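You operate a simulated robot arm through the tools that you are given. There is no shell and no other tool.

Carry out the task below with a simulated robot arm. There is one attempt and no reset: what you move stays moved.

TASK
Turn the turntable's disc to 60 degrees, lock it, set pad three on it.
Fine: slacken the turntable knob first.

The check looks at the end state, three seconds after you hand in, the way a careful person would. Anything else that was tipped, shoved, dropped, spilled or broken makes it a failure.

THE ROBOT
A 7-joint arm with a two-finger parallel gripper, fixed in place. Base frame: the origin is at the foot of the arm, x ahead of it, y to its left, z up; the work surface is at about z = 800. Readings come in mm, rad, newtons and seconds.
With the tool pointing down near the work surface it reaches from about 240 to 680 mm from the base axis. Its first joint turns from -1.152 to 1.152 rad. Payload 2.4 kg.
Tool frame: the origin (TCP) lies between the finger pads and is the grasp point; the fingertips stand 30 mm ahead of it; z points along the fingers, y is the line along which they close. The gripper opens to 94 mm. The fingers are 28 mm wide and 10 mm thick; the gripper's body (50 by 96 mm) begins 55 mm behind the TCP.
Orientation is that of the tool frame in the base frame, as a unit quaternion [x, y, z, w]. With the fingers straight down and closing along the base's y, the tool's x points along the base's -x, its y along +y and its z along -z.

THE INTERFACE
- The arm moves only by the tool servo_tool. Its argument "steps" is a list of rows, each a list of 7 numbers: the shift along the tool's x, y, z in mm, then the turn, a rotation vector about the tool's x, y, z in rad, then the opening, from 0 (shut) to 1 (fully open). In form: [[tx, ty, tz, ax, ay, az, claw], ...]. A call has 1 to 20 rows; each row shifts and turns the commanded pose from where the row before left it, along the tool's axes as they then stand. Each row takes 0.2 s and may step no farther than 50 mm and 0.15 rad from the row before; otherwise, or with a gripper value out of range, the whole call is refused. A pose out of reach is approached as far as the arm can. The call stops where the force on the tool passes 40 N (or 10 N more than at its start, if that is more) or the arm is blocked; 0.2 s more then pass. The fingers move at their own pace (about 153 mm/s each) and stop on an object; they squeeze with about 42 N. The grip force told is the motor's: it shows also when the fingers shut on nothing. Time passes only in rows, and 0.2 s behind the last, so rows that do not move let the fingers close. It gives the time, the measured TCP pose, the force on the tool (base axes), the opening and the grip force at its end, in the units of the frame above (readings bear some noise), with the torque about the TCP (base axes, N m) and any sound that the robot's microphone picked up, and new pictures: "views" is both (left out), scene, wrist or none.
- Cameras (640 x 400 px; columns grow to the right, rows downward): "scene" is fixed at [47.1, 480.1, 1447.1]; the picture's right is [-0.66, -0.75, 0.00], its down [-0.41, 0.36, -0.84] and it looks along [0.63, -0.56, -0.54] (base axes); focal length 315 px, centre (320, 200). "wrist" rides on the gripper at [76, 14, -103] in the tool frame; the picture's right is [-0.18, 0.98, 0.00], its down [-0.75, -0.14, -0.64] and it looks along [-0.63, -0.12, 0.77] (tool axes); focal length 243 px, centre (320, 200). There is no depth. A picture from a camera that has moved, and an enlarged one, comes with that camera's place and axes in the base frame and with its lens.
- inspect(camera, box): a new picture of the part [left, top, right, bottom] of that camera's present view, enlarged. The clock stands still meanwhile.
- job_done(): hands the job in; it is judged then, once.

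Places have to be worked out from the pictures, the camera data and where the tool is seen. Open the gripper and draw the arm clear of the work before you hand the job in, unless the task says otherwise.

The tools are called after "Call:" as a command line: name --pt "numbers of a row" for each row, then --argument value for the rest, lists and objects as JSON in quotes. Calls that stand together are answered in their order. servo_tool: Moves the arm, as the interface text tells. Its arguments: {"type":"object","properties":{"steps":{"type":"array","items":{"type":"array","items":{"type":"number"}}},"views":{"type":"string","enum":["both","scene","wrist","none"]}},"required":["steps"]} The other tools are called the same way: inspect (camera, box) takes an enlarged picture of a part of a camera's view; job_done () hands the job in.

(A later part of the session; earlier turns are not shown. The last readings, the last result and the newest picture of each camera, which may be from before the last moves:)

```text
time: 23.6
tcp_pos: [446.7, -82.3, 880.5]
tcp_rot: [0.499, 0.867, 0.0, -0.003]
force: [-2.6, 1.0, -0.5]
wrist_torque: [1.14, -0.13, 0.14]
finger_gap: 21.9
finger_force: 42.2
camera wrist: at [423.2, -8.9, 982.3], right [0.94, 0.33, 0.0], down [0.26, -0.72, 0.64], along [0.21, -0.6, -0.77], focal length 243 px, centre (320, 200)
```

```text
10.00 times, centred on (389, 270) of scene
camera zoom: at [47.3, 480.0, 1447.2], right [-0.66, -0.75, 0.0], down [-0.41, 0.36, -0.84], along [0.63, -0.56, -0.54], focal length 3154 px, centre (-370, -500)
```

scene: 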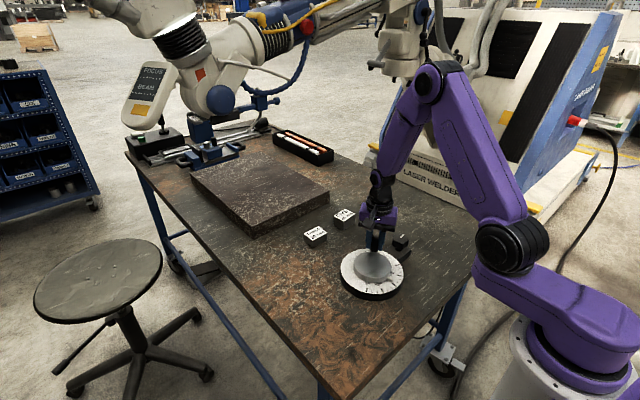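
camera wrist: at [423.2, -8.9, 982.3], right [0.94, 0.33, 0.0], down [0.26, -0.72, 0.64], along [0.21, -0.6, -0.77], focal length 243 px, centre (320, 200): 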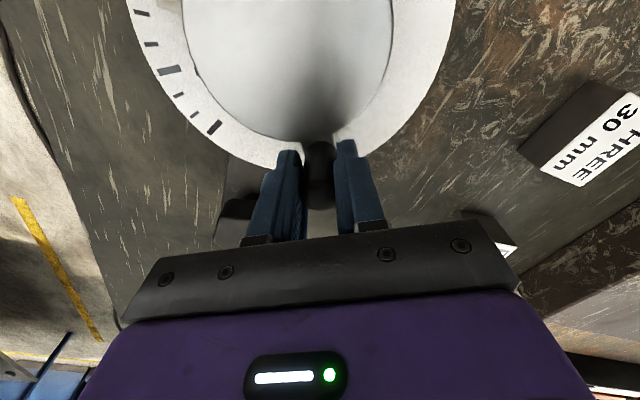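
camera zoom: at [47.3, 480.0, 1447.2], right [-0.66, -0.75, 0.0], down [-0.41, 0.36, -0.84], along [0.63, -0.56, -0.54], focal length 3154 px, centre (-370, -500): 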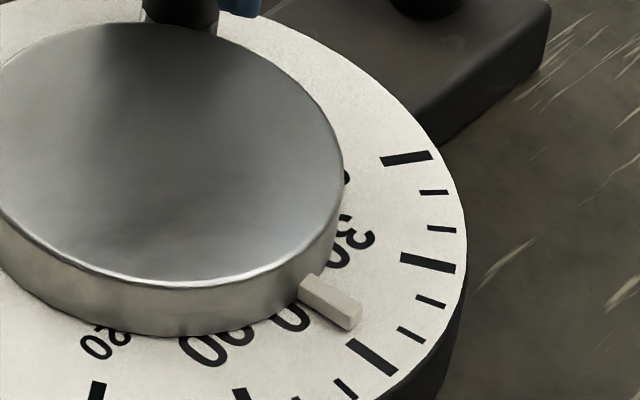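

I'll release the handle gently, lift off, square the tool, and put the wrist camera in the vertical plane y≈-33.5. That plane holds the centre and the 60 tick, so the reading is free of parallax.

Call:
servo_tool --pt "0 0 0 0 0 0 0.45" --pt "0 0 0 0 0 0 0.45" --pt "0 0 -35 0 0 0 0.45" --pt "0 0 -40 0 0 0 0.45" --pt "0 0 0 0 0 -0.15 0.45" --pt "0 0 0 0 0 -0.15 0.45" --pt "0 0 0 0 0 -0.15 0.45" --pt "0 0 0 0 0 -0.15 0.45" --pt "0 0 0 0 0 -0.15 0.45" --pt "0 0 0 0 0 -0.15 0.45" --pt "0 0 0 0 0 -0.145 0.45" --pt "36 18 0 0 0 0 1" --pt "35 17 0 0 0 0 1" --pt "0 0 0 0 0 0 1" --views "both"

Call:
inspect --camera "wrist" --box '[280, 0, 376, 60]'

```text
time: 26.6
tcp_pos: [377.6, -47.2, 956.6]
tcp_rot: [0.001, 1.0, -0.001, 0.0]
force: [-0.3, -0.3, -1.6]
wrist_torque: [0.01, -0.04, 0.0]
finger_gap: 94.0
finger_force: 0.0
camera wrist: at [303.4, -33.1, 1059.0], right [0.19, 0.98, 0.0], down [0.75, -0.14, 0.64], along [0.63, -0.12, -0.77], focal length 243 px, centre (320, 200)
```

scene: 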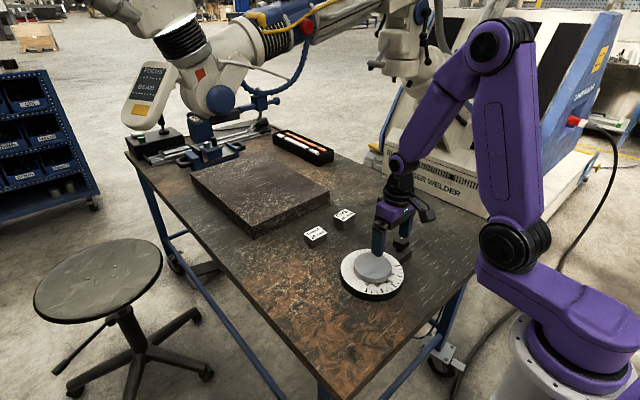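
wrist: 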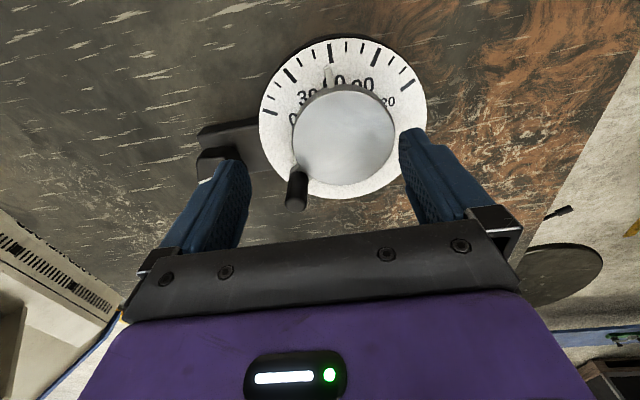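

```text
6.67 times, centred on (328, 30) of wrist
camera zoom: at [303.4, -33.1, 1059.0], right [0.19, 0.98, 0.0], down [0.75, -0.14, 0.64], along [0.63, -0.12, -0.77], focal length 1618 px, centre (267, 1333)
```

zoom: 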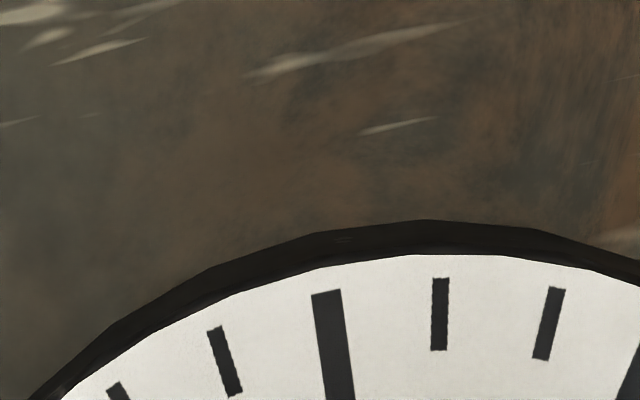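

Call:
inspect --camera "wrist" --box '[288, 35, 400, 105]'

Call:
inspect --camera "scene" --box '[365, 250, 413, 290]'

```text
5.71 times, centred on (344, 70) of wrist
camera zoom: at [303.4, -33.1, 1059.0], right [0.19, 0.98, 0.0], down [0.75, -0.14, 0.64], along [0.63, -0.12, -0.77], focal length 1386 px, centre (183, 943)
```

zoom: 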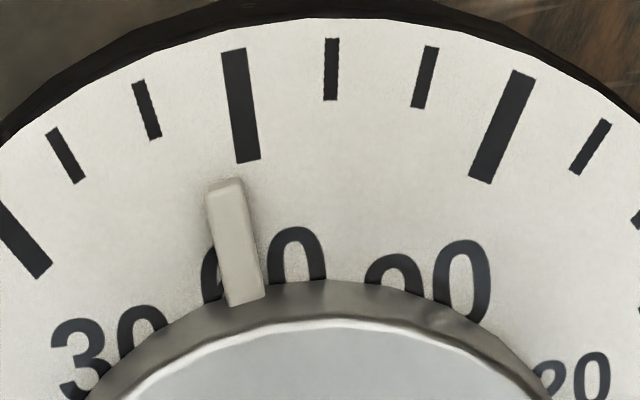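

```text
10.00 times, centred on (389, 270) of scene
camera zoom: at [47.1, 480.1, 1447.1], right [-0.66, -0.75, 0.0], down [-0.41, 0.36, -0.84], along [0.63, -0.56, -0.54], focal length 3154 px, centre (-370, -500)
```

zoom: 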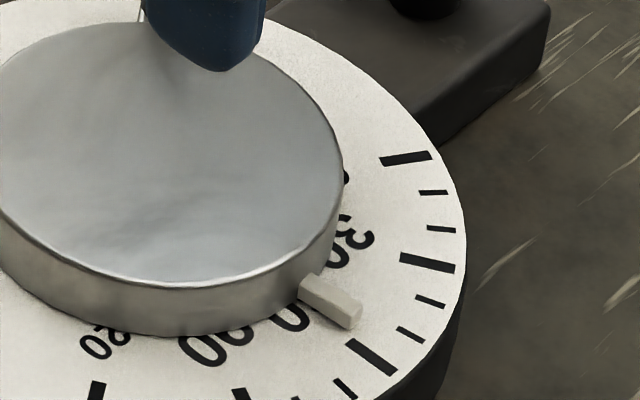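

In this view the pointer reads about 56.7°, some 3.3° short of the 60 tick. I'll go back, grip the handle where I left it, and advance about 0.058 rad.

Call:
servo_tool --pt "-35 -18 0 0 0 0 0.45" --pt "-34 -17 0 0 0 0 0.45" --pt "0 0 0 0 0 0.15 0.45" --pt "0 0 0 0 0 0.15 0.45" --pt "0 0 0 0 0 0.15 0.45" --pt "0 0 0 0 0 0.15 0.45" --pt "0 0 0 0 0 0.15 0.45" --pt "0 0 0 0 0 0.15 0.45" --pt "0 0 0 0 0 0.145 0.45" --pt "0 0 30 0 0 0 0.45" --pt "0 0 0 0 0 0 0.45" --views "both"

```text
time: 29.0
tcp_pos: [447.6, -81.7, 924.6]
tcp_rot: [0.5, 0.866, 0.001, 0.0]
force: [-0.6, 0.4, 0.3]
wrist_torque: [-0.01, 0.0, -0.03]
finger_gap: 42.3
finger_force: 0.1
camera wrist: at [421.7, -8.5, 1027.7], right [0.94, 0.33, 0.0], down [0.25, -0.72, 0.64], along [0.21, -0.61, -0.77], focal length 243 px, centre (320, 200)
```

scene: 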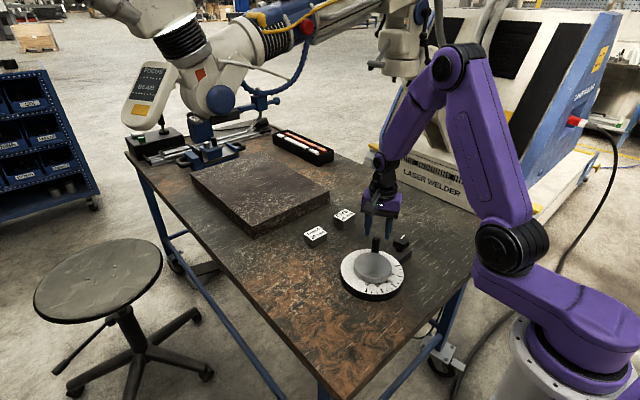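
wrist: 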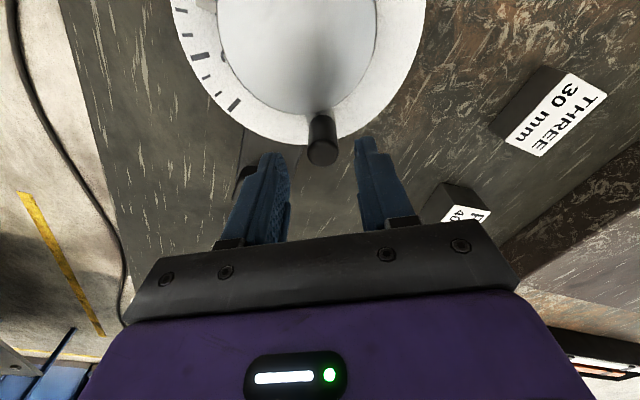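

Handle is centred under the open fingers. I'll lower, close, and advance the arc by about 0.058 rad.

Call:
servo_tool --pt "0 0 25 0 0 0 0.45" --pt "0 0 20 0 0 0 0.45" --pt "0 0 0 0 0 0 0.45" --pt "0 0 0 0 0 0 0.1" --pt "0 0 0 0 0 0 0.1" --pt "0.05 -1.77 0 0 0 0.029 0.1" --pt "0.05 -1.77 0 0 0 0.029 0.1" --pt "0 0 0 0 0 0 0.1" --pt "0 0 0 0 0 0 0.1" --views "wrist"

Call:
inspect --camera "scene" --box '[365, 250, 413, 290]'

```text
time: 31.0
tcp_pos: [442.3, -84.6, 880.1]
tcp_rot: [0.525, 0.851, 0.0, -0.001]
force: [0.4, -6.9, 0.4]
wrist_torque: [0.77, -0.36, 0.2]
finger_gap: 22.0
finger_force: 42.0
camera wrist: at [421.5, -10.5, 982.1], right [0.96, 0.28, 0.0], down [0.21, -0.74, 0.64], along [0.18, -0.62, -0.77], focal length 243 px, centre (320, 200)
```

wrist: 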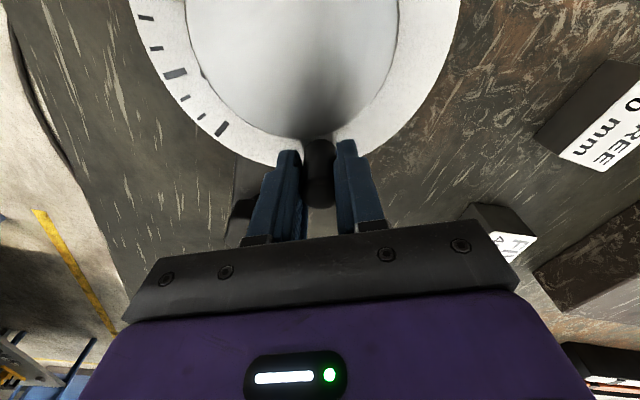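

```text
10.00 times, centred on (389, 270) of scene
camera zoom: at [47.4, 479.8, 1447.2], right [-0.66, -0.75, 0.0], down [-0.41, 0.36, -0.84], along [0.63, -0.56, -0.54], focal length 3154 px, centre (-370, -500)
```

zoom: 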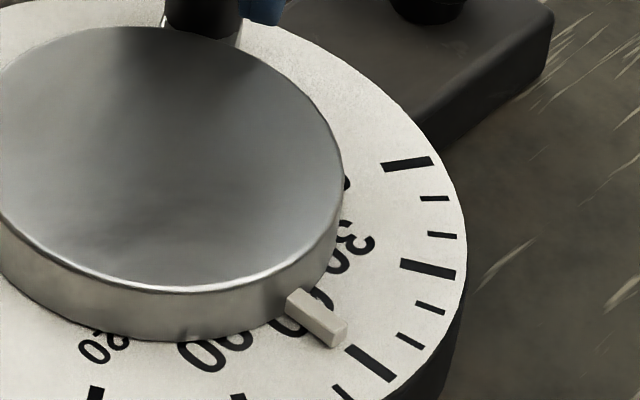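

The pointer now looks close to 60. I'll release and measure again from the same in-plane viewpoint.

Call:
servo_tool --pt "0 0 0 0 0 0 0.45" --pt "0 0 0 0 0 0 0.45" --pt "0 0 -35 0 0 0 0.45" --pt "0 0 -40 0 0 0 0.45" --pt "0 0 0 0 0 -0.15 0.45" --pt "0 0 0 0 0 -0.15 0.45" --pt "0 0 0 0 0 -0.15 0.45" --pt "0 0 0 0 0 -0.15 0.45" --pt "0 0 0 0 0 -0.15 0.45" --pt "0 0 0 0 0 -0.15 0.45" --pt "0 0 0 0 0 -0.15 0.45" --pt "0 0 0 0 0 -0.053 0.45" --pt "34 19 0 0 0 0 1" --pt "33 19 0 0 0 0 1" --pt "0 0 0 0 0 0 1" --pt "0 0 0 0 0 0 1" --views "wrist"

Call:
inspect --camera "wrist" --box '[288, 35, 400, 105]'

Call:
inspect --camera "scene" --box '[365, 250, 413, 290]'

```text
time: 34.4
tcp_pos: [375.4, -46.6, 954.7]
tcp_rot: [0.0, 1.0, 0.001, 0.0]
force: [0.6, -0.4, 0.6]
wrist_torque: [-0.02, 0.01, 0.02]
finger_gap: 93.8
finger_force: 0.0
camera wrist: at [300.6, -31.7, 1057.5], right [0.19, 0.98, 0.0], down [0.75, -0.14, 0.64], along [0.63, -0.12, -0.77], focal length 243 px, centre (320, 200)
```

wrist: 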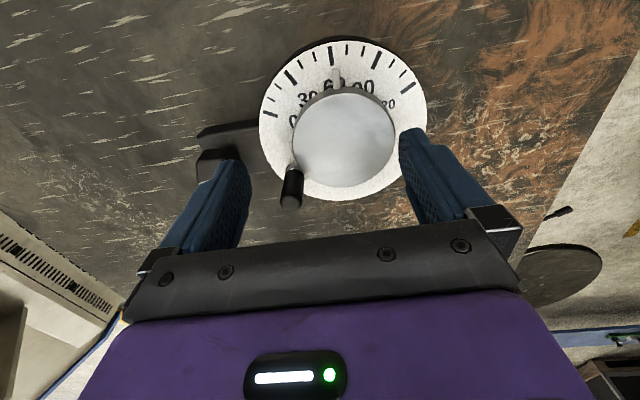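

```text
5.71 times, centred on (344, 70) of wrist
camera zoom: at [300.6, -31.7, 1057.5], right [0.19, 0.98, 0.0], down [0.75, -0.14, 0.64], along [0.63, -0.12, -0.77], focal length 1386 px, centre (183, 943)
```

zoom: 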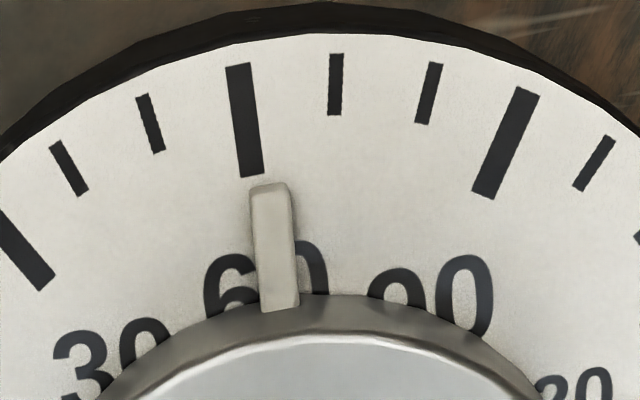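

```text
10.00 times, centred on (389, 270) of scene
camera zoom: at [47.1, 480.1, 1447.1], right [-0.66, -0.75, 0.0], down [-0.41, 0.36, -0.84], along [0.63, -0.56, -0.54], focal length 3154 px, centre (-370, -500)
```

zoom: 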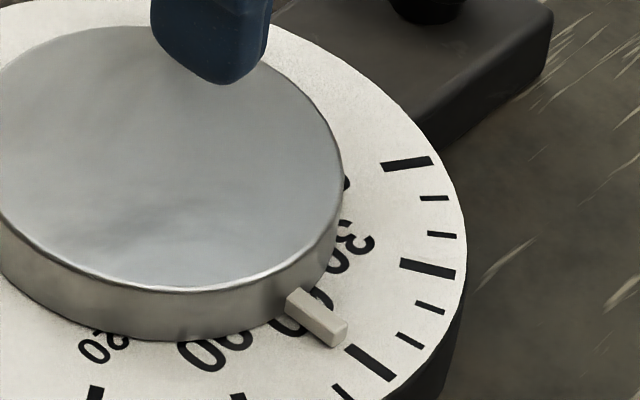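

The pointer is now near 60, but the dial's tick positions in the fixed scene camera look slightly shifted from before. I'll compare with the same boxes I used earlier to see whether the base moved.

Call:
inspect --camera "scene" --box '[330, 220, 426, 302]'

Call:
inspect --camera "scene" --box '[320, 225, 420, 305]'

Call:
inspect --camera "scene" --box '[290, 190, 450, 310]'

```text
4.88 times, centred on (378, 261) of scene
camera zoom: at [47.1, 480.1, 1447.1], right [-0.66, -0.75, 0.0], down [-0.41, 0.36, -0.84], along [0.63, -0.56, -0.54], focal length 1538 px, centre (37, -98)
```

zoom: 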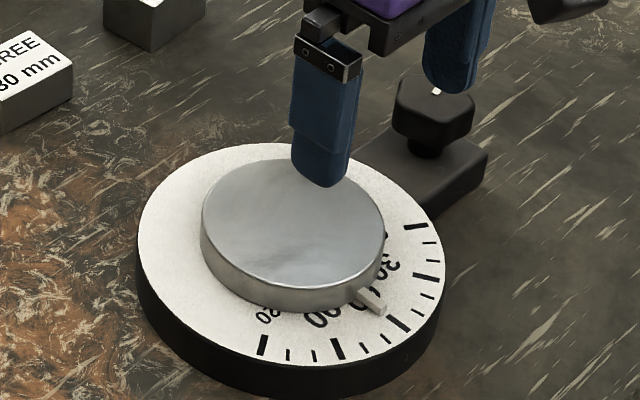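

```text
5.00 times, centred on (370, 265) of scene
camera zoom: at [47.1, 480.1, 1447.1], right [-0.66, -0.75, 0.0], down [-0.41, 0.36, -0.84], along [0.63, -0.56, -0.54], focal length 1577 px, centre (70, -125)
```

zoom: 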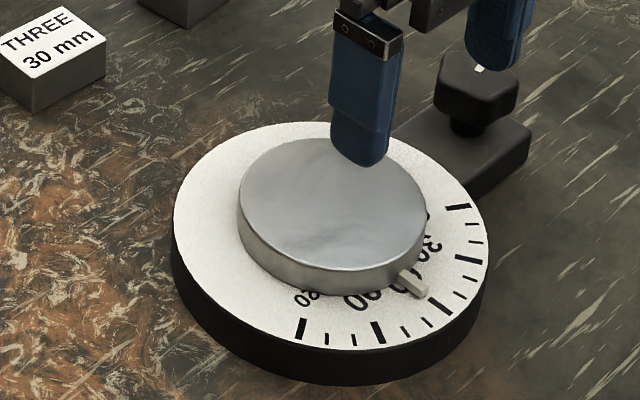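

```text
3.33 times, centred on (370, 250) of scene
camera zoom: at [47.1, 480.1, 1447.1], right [-0.66, -0.75, 0.0], down [-0.41, 0.36, -0.84], along [0.63, -0.56, -0.54], focal length 1051 px, centre (153, 33)
```

zoom: 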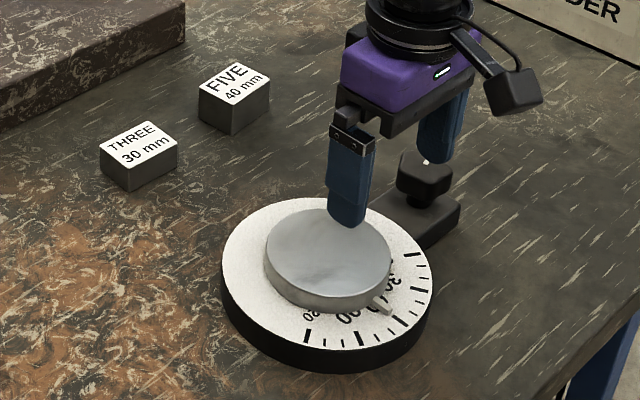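

The base crept about 5–6 mm, since it stands free and the grip forced a slightly wrong arc, so from here I'll handle it without forcing an arc. The pointer now reads about 61.9°, so I'll place the gripper so that its closing alone nudges the handle back about 2 mm.

Call:
servo_tool --pt "-34 -19 0 0 0 0 0.6" --pt "-33 -19 0 0 0 0 0.45" --pt "0 0 0 0 0 0.15 0.45" --pt "0 0 0 0 0 0.15 0.45" --pt "0 0 0 0 0 0.15 0.45" --pt "0 0 0 0 0 0.15 0.45" --pt "0 0 0 0 0 0.15 0.45" --pt "0 0 0 0 0 0.15 0.45" --pt "0 0 0 0 0 0.15 0.45" --pt "0 0 30 0 0 0.02 0.45" --pt "0 0 0 0 0 0 0.45" --pt "0 0 0 0 0 0 0.45" --views "wrist"

Call:
inspect --camera "wrist" --box '[240, 80, 400, 180]'

```text
time: 37.0
tcp_pos: [445.3, -84.1, 924.5]
tcp_rot: [0.511, 0.859, 0.0, 0.0]
force: [0.1, -0.6, 0.0]
wrist_torque: [0.01, 0.02, -0.01]
finger_gap: 42.3
finger_force: 0.1
camera wrist: at [421.3, -10.3, 1027.2], right [0.95, 0.31, 0.0], down [0.24, -0.73, 0.64], along [0.2, -0.61, -0.77], focal length 243 px, centre (320, 200)
```

wrist: 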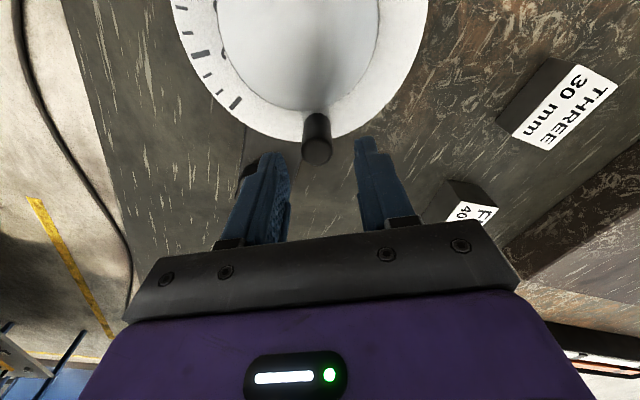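

```text
4.00 times, centred on (320, 130) of wrist
camera zoom: at [421.3, -10.3, 1027.2], right [0.95, 0.31, 0.0], down [0.24, -0.73, 0.64], along [0.2, -0.61, -0.77], focal length 970 px, centre (320, 480)
```

zoom: 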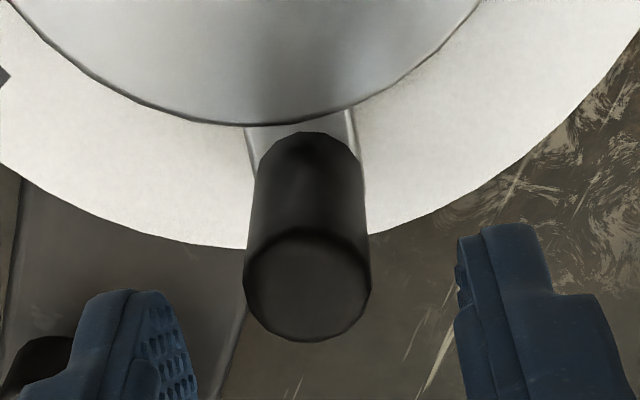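

The handle sits about 2 mm on the clockwise side of the tool's centre line, so closing here should bring it back by roughly the amount I need. I'll lower, close, and reopen.

Call:
servo_tool --pt "0 0.4 25 0 0 0 0.45" --pt "0 0 20 0 0 0 0.45" --pt "0 0 0 0 0 0 0.45" --pt "0 0 0 0 0 0 0.32" --pt "0 0 0 0 0 0 0.2" --pt "0 0 0 0 0 0 0.2" --pt "0 0 0 0 0 0 0.2" --views "none"

Call:
inspect --camera "scene" --box '[365, 250, 413, 290]'

```text
time: 38.6
tcp_pos: [444.7, -84.5, 881.0]
tcp_rot: [0.51, 0.86, 0.001, 0.001]
force: [1.5, -4.1, -0.9]
wrist_torque: [-0.37, 0.39, 0.04]
finger_gap: 21.6
finger_force: 42.2
```

```text
10.00 times, centred on (389, 270) of scene
camera zoom: at [47.2, 479.9, 1447.2], right [-0.66, -0.75, 0.0], down [-0.41, 0.36, -0.84], along [0.63, -0.56, -0.54], focal length 3154 px, centre (-370, -500)
```

zoom: 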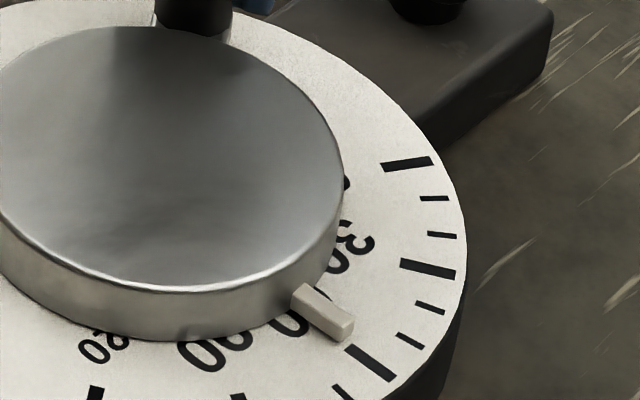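

The base stayed put and the pointer moved back to about 60. I'll release and verify from the in-plane view.

Call:
servo_tool --pt "0 0 0 0 0 0 0.35" --pt "0 0 0 0 0 0 0.45" --pt "0 0 -35 0 0 0 0.45" --pt "0 0 -40 0 0 0 0.45" --pt "0 0 0 0 0 -0.15 0.45" --pt "0 0 0 0 0 -0.15 0.45" --pt "0 0 0 0 0 -0.15 0.45" --pt "0 0 0 0 0 -0.15 0.45" --pt "0 0 0 0 0 -0.15 0.45" --pt "0 0 0 0 0 -0.15 0.45" --pt "0 0 0 0 0 -0.15 0.45" --pt "0 0 0 0 0 -0.02 0.45" --pt "34 21 0 0 0 0 1" --pt "34 21 0 0 0 0 1" --pt "0 0 0 0 0 0 1" --pt "0 0 0 0 0 0 1" --views "wrist"

Call:
inspect --camera "wrist" --box '[288, 35, 400, 105]'

Call:
inspect --camera "scene" --box '[365, 250, 413, 290]'

```text
time: 42.0
tcp_pos: [372.6, -43.6, 958.2]
tcp_rot: [0.002, 1.0, 0.0, 0.0]
force: [0.1, 0.1, 0.4]
wrist_torque: [-0.01, 0.0, -0.04]
finger_gap: 94.1
finger_force: 0.0
camera wrist: at [298.1, -29.1, 1060.4], right [0.19, 0.98, 0.0], down [0.75, -0.14, 0.64], along [0.63, -0.12, -0.77], focal length 243 px, centre (320, 200)
```

wrist: 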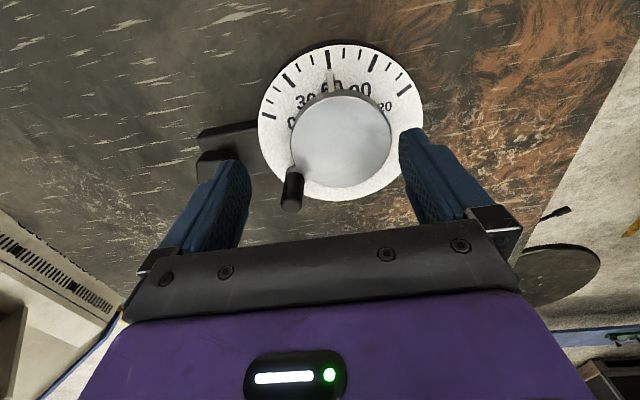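

```text
5.71 times, centred on (344, 70) of wrist
camera zoom: at [298.1, -29.1, 1060.4], right [0.19, 0.98, 0.0], down [0.75, -0.14, 0.64], along [0.63, -0.12, -0.77], focal length 1386 px, centre (183, 943)
```

zoom: 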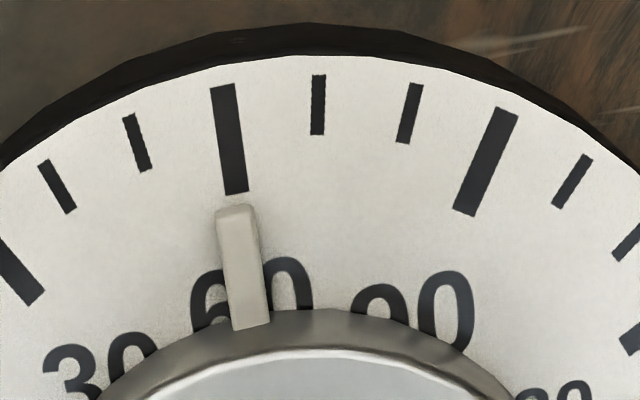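

```text
10.00 times, centred on (389, 270) of scene
camera zoom: at [47.1, 480.1, 1447.1], right [-0.66, -0.75, 0.0], down [-0.41, 0.36, -0.84], along [0.63, -0.56, -0.54], focal length 3154 px, centre (-370, -500)
```

zoom: 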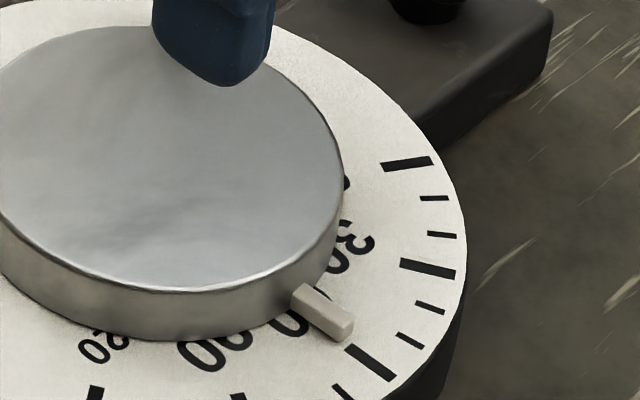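

The pointer now lines up with the 60 tick, reading about 59.6°, within my measuring error. Next I'll go to the knob to lock it, viewing it first to re-measure its place.

Call:
servo_tool --pt "-5 -40 -10 0 0 0 1" --pt "-5 -40 0 0 0 0 1" --pt "-5 -35 0 0 0 0 1" --pt "0 0 0 0 0 -0.1 1" --pt "0 0 0 0 0 -0.095 1" --pt "0 0 0 0 0 0 1" --pt "0 0 0 0 0 0 1" --views "wrist"

Call:
inspect --camera "wrist" --box '[280, 80, 400, 180]'

```text
time: 43.6
tcp_pos: [390.3, -158.9, 964.5]
tcp_rot: [-0.097, 0.995, 0.0, 0.0]
force: [-0.4, -0.1, 0.5]
wrist_torque: [-0.01, -0.01, -0.02]
finger_gap: 94.3
finger_force: 0.0
camera wrist: at [312.6, -159.5, 1066.9], right [-0.01, 1.0, 0.0], down [0.77, 0.01, 0.64], along [0.64, 0.01, -0.77], focal length 243 px, centre (320, 200)
```

wrist: 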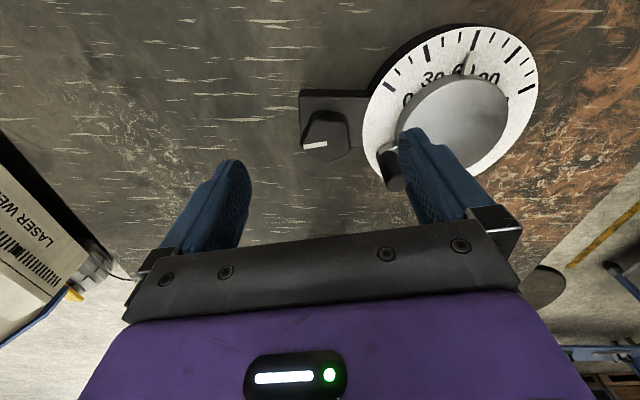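

```text
4.00 times, centred on (340, 130) of wrist
camera zoom: at [312.6, -159.5, 1066.9], right [-0.01, 1.0, 0.0], down [0.77, 0.01, 0.64], along [0.64, 0.01, -0.77], focal length 970 px, centre (240, 480)
```

zoom: 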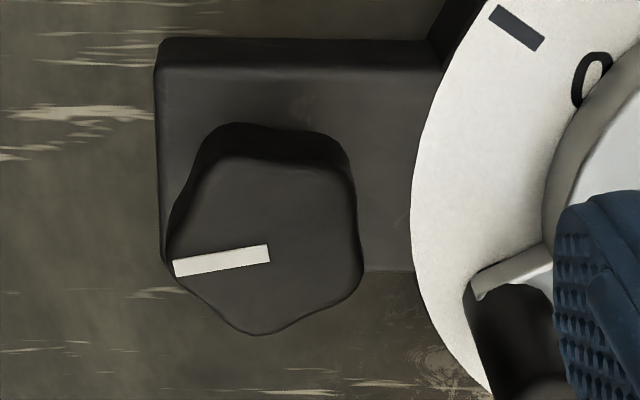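

The knob centre is now about (415, -152), with its line along the closing axis as I left it. I'll move over it, lower with a partial opening, and look before closing.

Call:
servo_tool --pt "-25.7 1 0 0 0 0 0.68" --pt "0 0 40 0 0 0 0.68" --pt "0 0 30 0 0 0 0.68" --pt "0 0 16 0 0 0 0.68" --pt "0 0 12 0 0 0 0.68" --pt "0 0 0 0 0 0 0.68" --pt "0 0 0 0 0 0 0.68" --views "wrist"

Call:
inspect --camera "wrist" --box '[220, 100, 420, 225]'

Call:
inspect --camera "scene" --box '[330, 220, 426, 302]'

```text
time: 45.2
tcp_pos: [414.7, -151.0, 866.2]
tcp_rot: [-0.096, 0.995, 0.0, 0.001]
force: [-0.4, -0.1, 1.0]
wrist_torque: [0.02, 0.03, -0.02]
finger_gap: 63.6
finger_force: 0.1
camera wrist: at [338.3, -151.6, 968.4], right [-0.01, 1.0, 0.0], down [0.77, 0.01, 0.64], along [0.64, 0.0, -0.77], focal length 243 px, centre (320, 200)
```

wrist: 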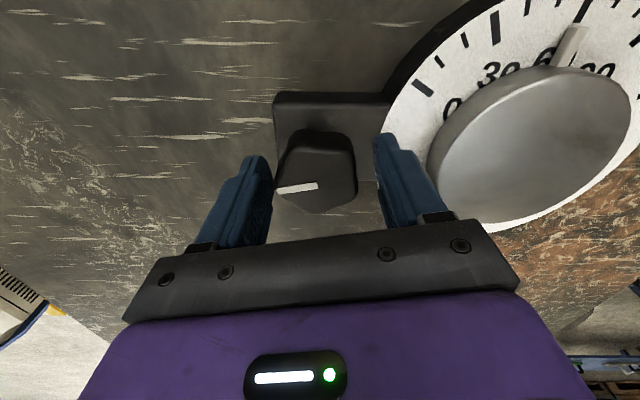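

```text
3.20 times, centred on (320, 162) of wrist
camera zoom: at [338.3, -151.6, 968.4], right [-0.01, 1.0, 0.0], down [0.77, 0.01, 0.64], along [0.64, 0.0, -0.77], focal length 776 px, centre (320, 320)
```

zoom: 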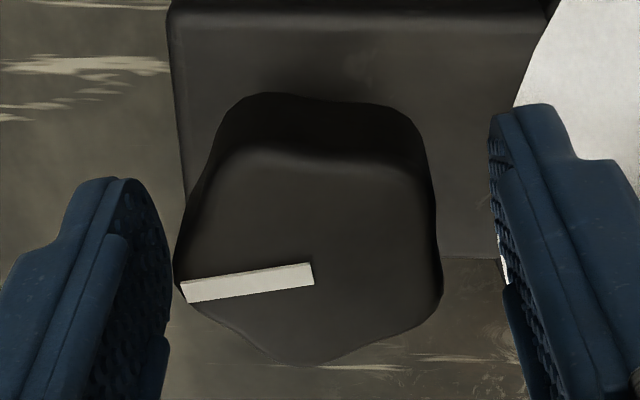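

```text
4.88 times, centred on (378, 261) of scene
camera zoom: at [47.1, 480.1, 1447.1], right [-0.66, -0.75, 0.0], down [-0.41, 0.36, -0.84], along [0.63, -0.56, -0.54], focal length 1538 px, centre (37, -98)
```

zoom: 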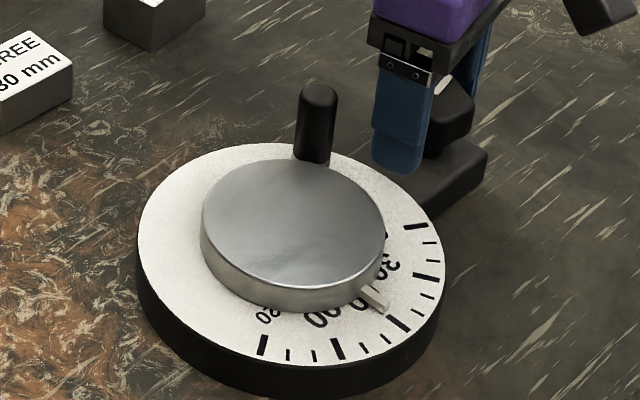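

The knob lies about 1.5 mm toward the left finger, so I'll shift by that and close.

Call:
servo_tool --pt "0 -1.5 0 0 0 0 0.68" --pt "0 0 0 0 0 0 0.55" --pt "0 0 0 0 0 0 0.3" --pt "0 0 0 0 0 0 0.3" --pt "0 0 0 0 0 0 0.3" --views "wrist"

Call:
inspect --camera "scene" --box '[330, 220, 426, 302]'

```text
time: 46.4
tcp_pos: [415.0, -152.4, 867.6]
tcp_rot: [-0.097, 0.995, 0.0, 0.0]
force: [-1.2, 4.9, 2.5]
wrist_torque: [-0.08, 0.33, -0.01]
finger_gap: 45.6
finger_force: 42.2
camera wrist: at [337.9, -152.7, 969.7], right [-0.01, 1.0, 0.0], down [0.77, 0.01, 0.64], along [0.64, 0.01, -0.77], focal length 243 px, centre (320, 200)
```

wrist: 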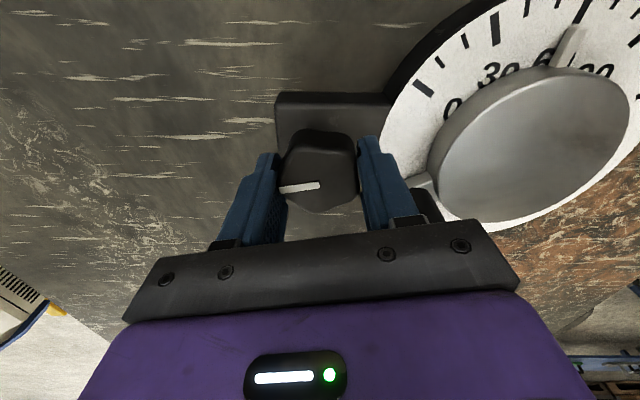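

```text
4.88 times, centred on (378, 261) of scene
camera zoom: at [47.0, 480.2, 1447.1], right [-0.66, -0.75, 0.0], down [-0.41, 0.36, -0.84], along [0.63, -0.56, -0.54], focal length 1538 px, centre (37, -98)
```

zoom: 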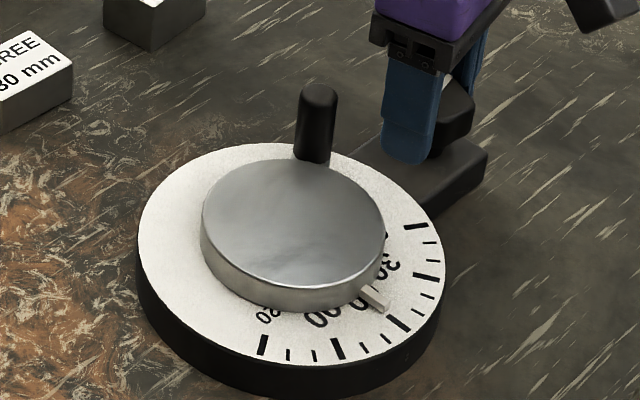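

Good grip and no base shift visible. I'll turn clockwise to tighten, in batches.

Call:
servo_tool --pt "0 0 0 0 0 0.1 0.3" --pt "0 0 0 0 0 0.1 0.3" --pt "0 0 0 0 0 0.1 0.3" --pt "0 0 0 0 0 0.1 0.3" --pt "0 0 0 0 0 0.1 0.3" --pt "0 0 0 0 0 0.1 0.3" --views "wrist"

Call:
inspect --camera "scene" --box '[330, 220, 426, 302]'

```text
time: 47.8
tcp_pos: [414.7, -152.6, 866.5]
tcp_rot: [0.205, 0.979, 0.0, -0.001]
force: [-7.6, -5.3, 6.6]
wrist_torque: [0.51, 1.17, 0.03]
finger_gap: 45.5
finger_force: 42.1
camera wrist: at [351.6, -109.9, 969.7], right [0.56, 0.83, 0.0], down [0.63, -0.43, 0.64], along [0.53, -0.36, -0.77], focal length 243 px, centre (320, 200)
```

wrist: 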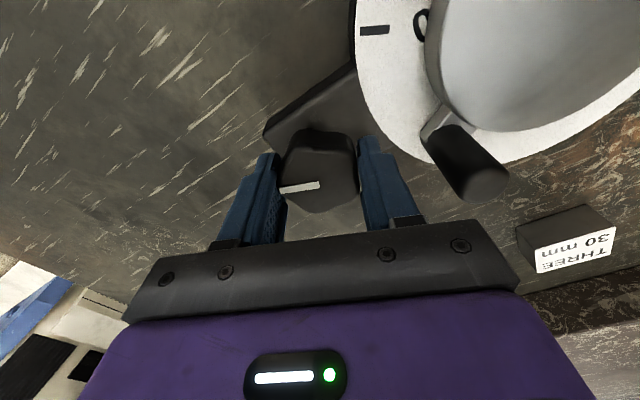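

```text
4.88 times, centred on (378, 261) of scene
camera zoom: at [46.8, 480.0, 1447.2], right [-0.66, -0.75, 0.0], down [-0.41, 0.36, -0.84], along [0.63, -0.56, -0.54], focal length 1538 px, centre (37, -98)
```

zoom: 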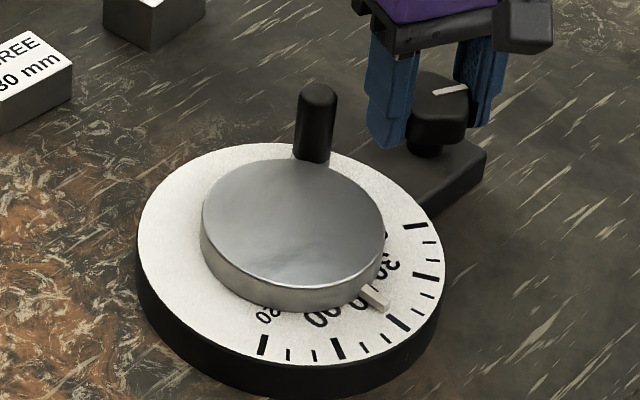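

The knob follows and the base is steady. I'll relieve the slight side load and keep tightening.

Call:
servo_tool --pt "0.5 -0.8 0 0 0 0.1 0.3" --pt "0 0 0 0 0 0.1 0.3" --pt "0 0 0 0 0 0.1 0.3" --pt "0 0 0 0 0 0.1 0.3" --pt "0 0 0 0 0 0.1 0.3" --pt "0 0 0 0 0 0.1 0.3" --views "wrist"

Call:
inspect --camera "scene" --box '[330, 220, 426, 302]'

```text
time: 49.2
tcp_pos: [414.6, -153.9, 866.6]
tcp_rot: [0.483, 0.876, 0.0, 0.002]
force: [0.5, -9.5, 0.1]
wrist_torque: [-0.2, -0.33, 0.01]
finger_gap: 45.1
finger_force: 41.9
camera wrist: at [387.3, -81.1, 969.5], right [0.93, 0.37, 0.0], down [0.28, -0.71, 0.64], along [0.24, -0.6, -0.77], focal length 243 px, centre (320, 200)
```

wrist: 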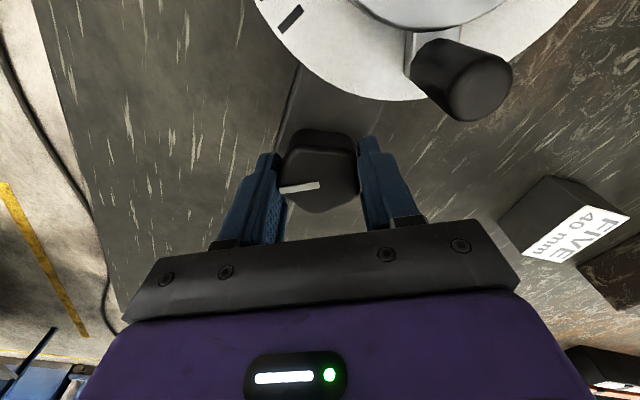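

```text
4.88 times, centred on (378, 261) of scene
camera zoom: at [47.2, 479.8, 1447.2], right [-0.66, -0.75, 0.0], down [-0.41, 0.36, -0.84], along [0.63, -0.56, -0.54], focal length 1538 px, centre (37, -98)
```

zoom: 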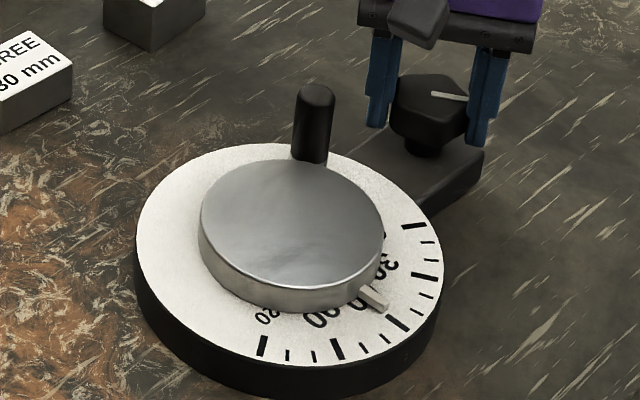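

I'll relieve the y-load and carry on toward the original locked angle, with about 0.56 rad to go.

Call:
servo_tool --pt "-0.85 -0.5 0 0 0 0.1 0.3" --pt "0 0 0 0 0 0.1 0.3" --pt "0 0 0 0 0 0.1 0.3" --pt "0 0 0 0 0 0.1 0.3" --pt "0 0 0 0 0 0.08 0.3" --views "wrist"

Call:
inspect --camera "scene" --box '[330, 220, 426, 302]'

```text
time: 50.4
tcp_pos: [413.1, -154.4, 867.0]
tcp_rot: [0.678, 0.735, -0.001, -0.002]
force: [-11.7, 3.0, 11.9]
wrist_torque: [0.43, 0.03, 0.0]
finger_gap: 45.1
finger_force: 41.2
camera wrist: at [423.2, -76.4, 969.8], right [0.99, -0.1, 0.0], down [-0.08, -0.76, 0.64], along [-0.07, -0.64, -0.77], focal length 243 px, centre (320, 200)
```

wrist: 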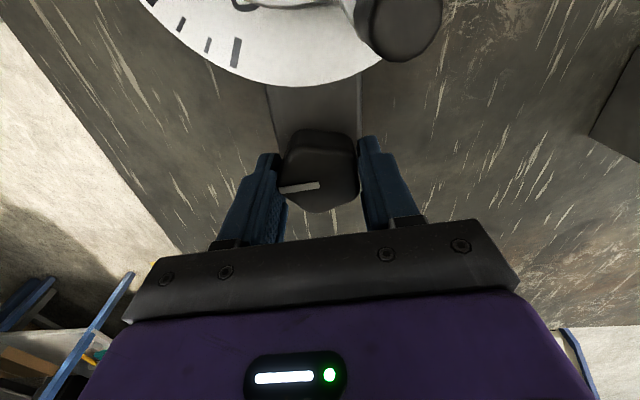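

```text
4.88 times, centred on (378, 261) of scene
camera zoom: at [46.6, 480.2, 1447.1], right [-0.66, -0.75, 0.0], down [-0.41, 0.36, -0.84], along [0.63, -0.56, -0.54], focal length 1538 px, centre (37, -98)
```

zoom: 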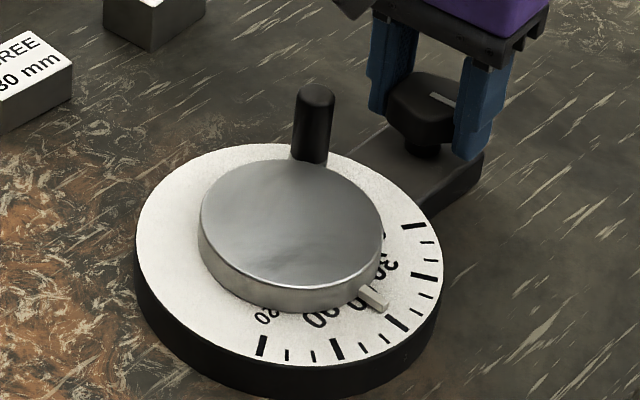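

Yaw is about 85° now, near the original locked angle. I'll relieve the x-load and go on slowly, watching for the torque to rise at the stop.

Call:
servo_tool --pt "0 -1.2 -0.5 0 0 0.05 0.3" --pt "0 0 0 0 0 0.05 0.3" --pt "0 0 0 0 0 0 0.3" --views "none"

Call:
inspect --camera "scene" --box '[330, 220, 426, 302]'

Call:
inspect --camera "wrist" --box '[220, 100, 420, 225]'

```text
time: 51.2
tcp_pos: [413.4, -153.7, 867.2]
tcp_rot: [0.713, 0.701, 0.0, 0.0]
force: [-3.4, 6.0, 0.5]
wrist_torque: [0.42, 0.06, 0.02]
finger_gap: 45.4
finger_force: 41.5
```

```text
4.88 times, centred on (378, 261) of scene
camera zoom: at [47.1, 480.1, 1447.1], right [-0.66, -0.75, 0.0], down [-0.41, 0.36, -0.84], along [0.63, -0.56, -0.54], focal length 1538 px, centre (37, -98)
```

zoom: 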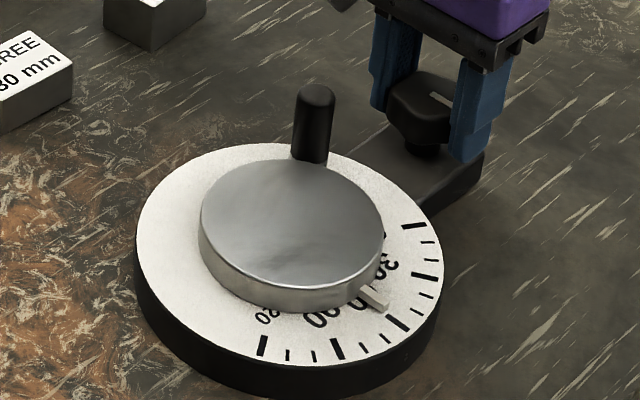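

```text
3.20 times, centred on (320, 162) of wrist
camera zoom: at [430.5, -77.6, 969.7], right [0.98, -0.2, 0.0], down [-0.15, -0.75, 0.64], along [-0.13, -0.63, -0.77], focal length 776 px, centre (320, 320)
```

zoom: 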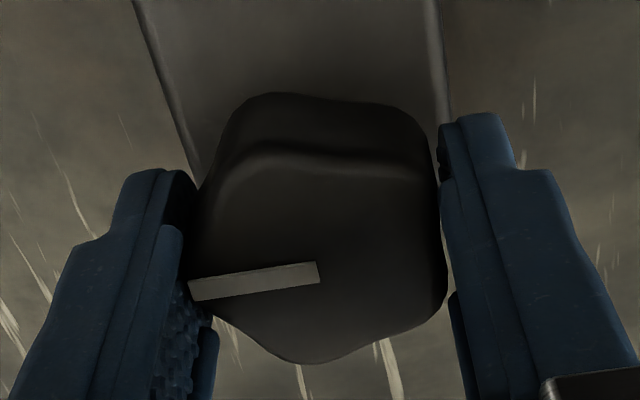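

The knob is back at its original angle with no stop felt yet. I'll go a few degrees further in small steps to confirm it's tight, watching torque and the base.

Call:
servo_tool --pt "0 0 0 0 0 0.04 0.3" --pt "0 0 0 0 0 0.04 0.3" --pt "0 0 0 0 0 0 0.3" --views "none"

Call:
inspect --camera "scene" --box '[330, 220, 426, 302]'

Call:
inspect --camera "wrist" --box '[220, 100, 420, 225]'

```text
time: 52.0
tcp_pos: [412.9, -153.2, 866.6]
tcp_rot: [0.741, 0.672, 0.001, 0.0]
force: [-2.3, 4.9, -0.5]
wrist_torque: [0.51, -0.42, 0.51]
finger_gap: 45.5
finger_force: 42.0
```

```text
4.88 times, centred on (378, 261) of scene
camera zoom: at [47.2, 480.1, 1447.1], right [-0.66, -0.75, 0.0], down [-0.41, 0.36, -0.84], along [0.63, -0.56, -0.54], focal length 1538 px, centre (37, -98)
```

zoom: 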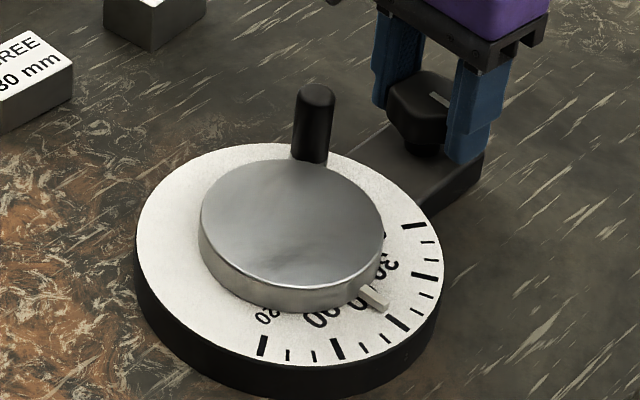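

```text
3.20 times, centred on (320, 162) of wrist
camera zoom: at [436.3, -79.0, 969.7], right [0.96, -0.28, 0.0], down [-0.21, -0.74, 0.64], along [-0.18, -0.62, -0.77], focal length 776 px, centre (320, 320)
```

zoom: 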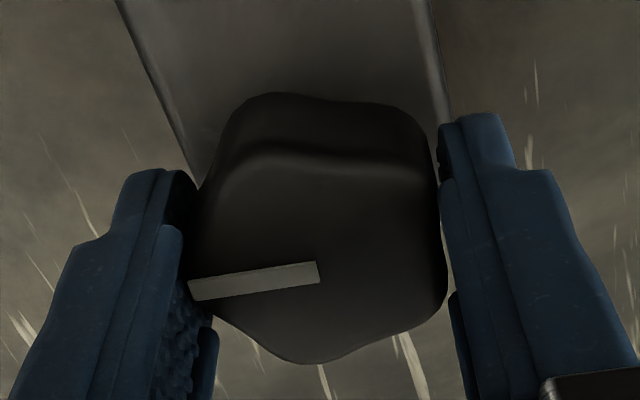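

Torque about z jumped to 0.51 N·m against the turn, so the knob is tight at its stop and the base didn't move. I'll release, lift, square the tool and re-check the pointer.

Call:
servo_tool --pt "0 0 0 0 0 0 0.5" --pt "0 0 0 0 0 0 0.68" --pt "0 0 -30 0 0 0 0.68" --pt "0 0 -40 0 0 0 0.68" --pt "0 0 -25 0 0 0 0.68" --pt "0 0 0 0 0 -0.15 0.68" --pt "0 0 0 0 0 -0.15 0.68" --pt "0 0 0 0 0 -0.15 0.68" --pt "0 0 0 0 0 -0.15 0.68" --pt "0 0 0 0 0 -0.15 0.68" --pt "0 0 0 0 0 -0.15 0.68" --pt "0 0 0 0 0 -0.15 0.68" --pt "0 0 0 0 0 -0.15 0.68" --pt "0 0 0 0 0 -0.15 0.68" --pt "0 0 0 0 0 -0.15 0.68" --pt "0 0 0 0 0 -0.15 0.68" --pt "14 37 0 0 0 -0.02 1" --pt "14 37 0 0 0 0 1" --pt "14 36 0 0 0 0 1" --pt "0 0 0 0 0 0 1" --views "both"

Call:
inspect --camera "wrist" --box '[288, 35, 400, 105]'

Call:
inspect --camera "wrist" --box '[180, 20, 440, 220]'

```text
time: 56.2
tcp_pos: [372.0, -44.4, 963.3]
tcp_rot: [-0.002, 1.0, 0.0, 0.0]
force: [-0.7, -0.5, 0.9]
wrist_torque: [-0.01, 0.0, -0.01]
finger_gap: 94.1
finger_force: 0.0
camera wrist: at [296.0, -29.2, 1065.7], right [0.18, 0.98, 0.0], down [0.75, -0.14, 0.64], along [0.63, -0.12, -0.77], focal length 243 px, centre (320, 200)
```

scene: 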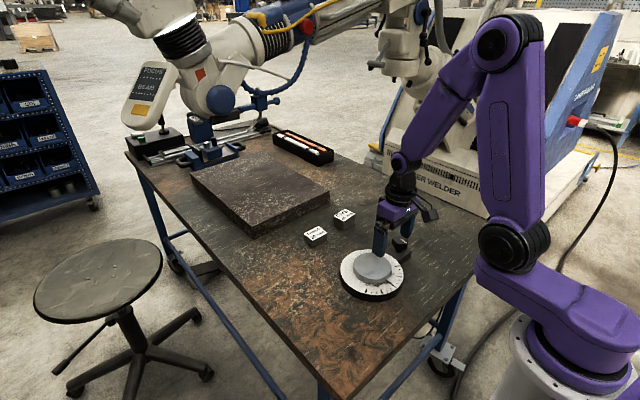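
wrist: 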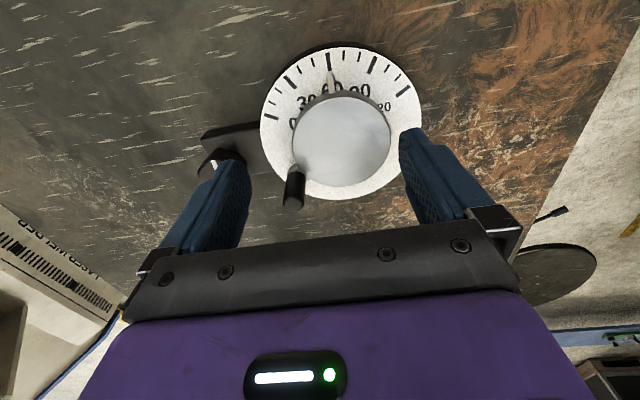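

```text
5.71 times, centred on (344, 70) of wrist
camera zoom: at [296.0, -29.2, 1065.7], right [0.18, 0.98, 0.0], down [0.75, -0.14, 0.64], along [0.63, -0.12, -0.77], focal length 1386 px, centre (183, 943)
```

zoom: 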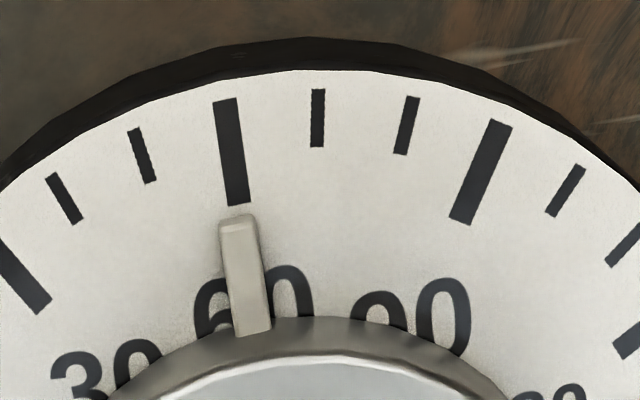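

```text
2.00 times, centred on (310, 120) of wrist
camera zoom: at [296.0, -29.2, 1065.7], right [0.18, 0.98, 0.0], down [0.75, -0.14, 0.64], along [0.63, -0.12, -0.77], focal length 485 px, centre (340, 360)
```

zoom: 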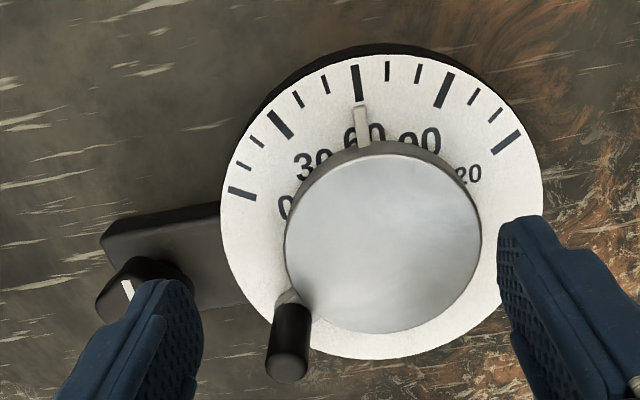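

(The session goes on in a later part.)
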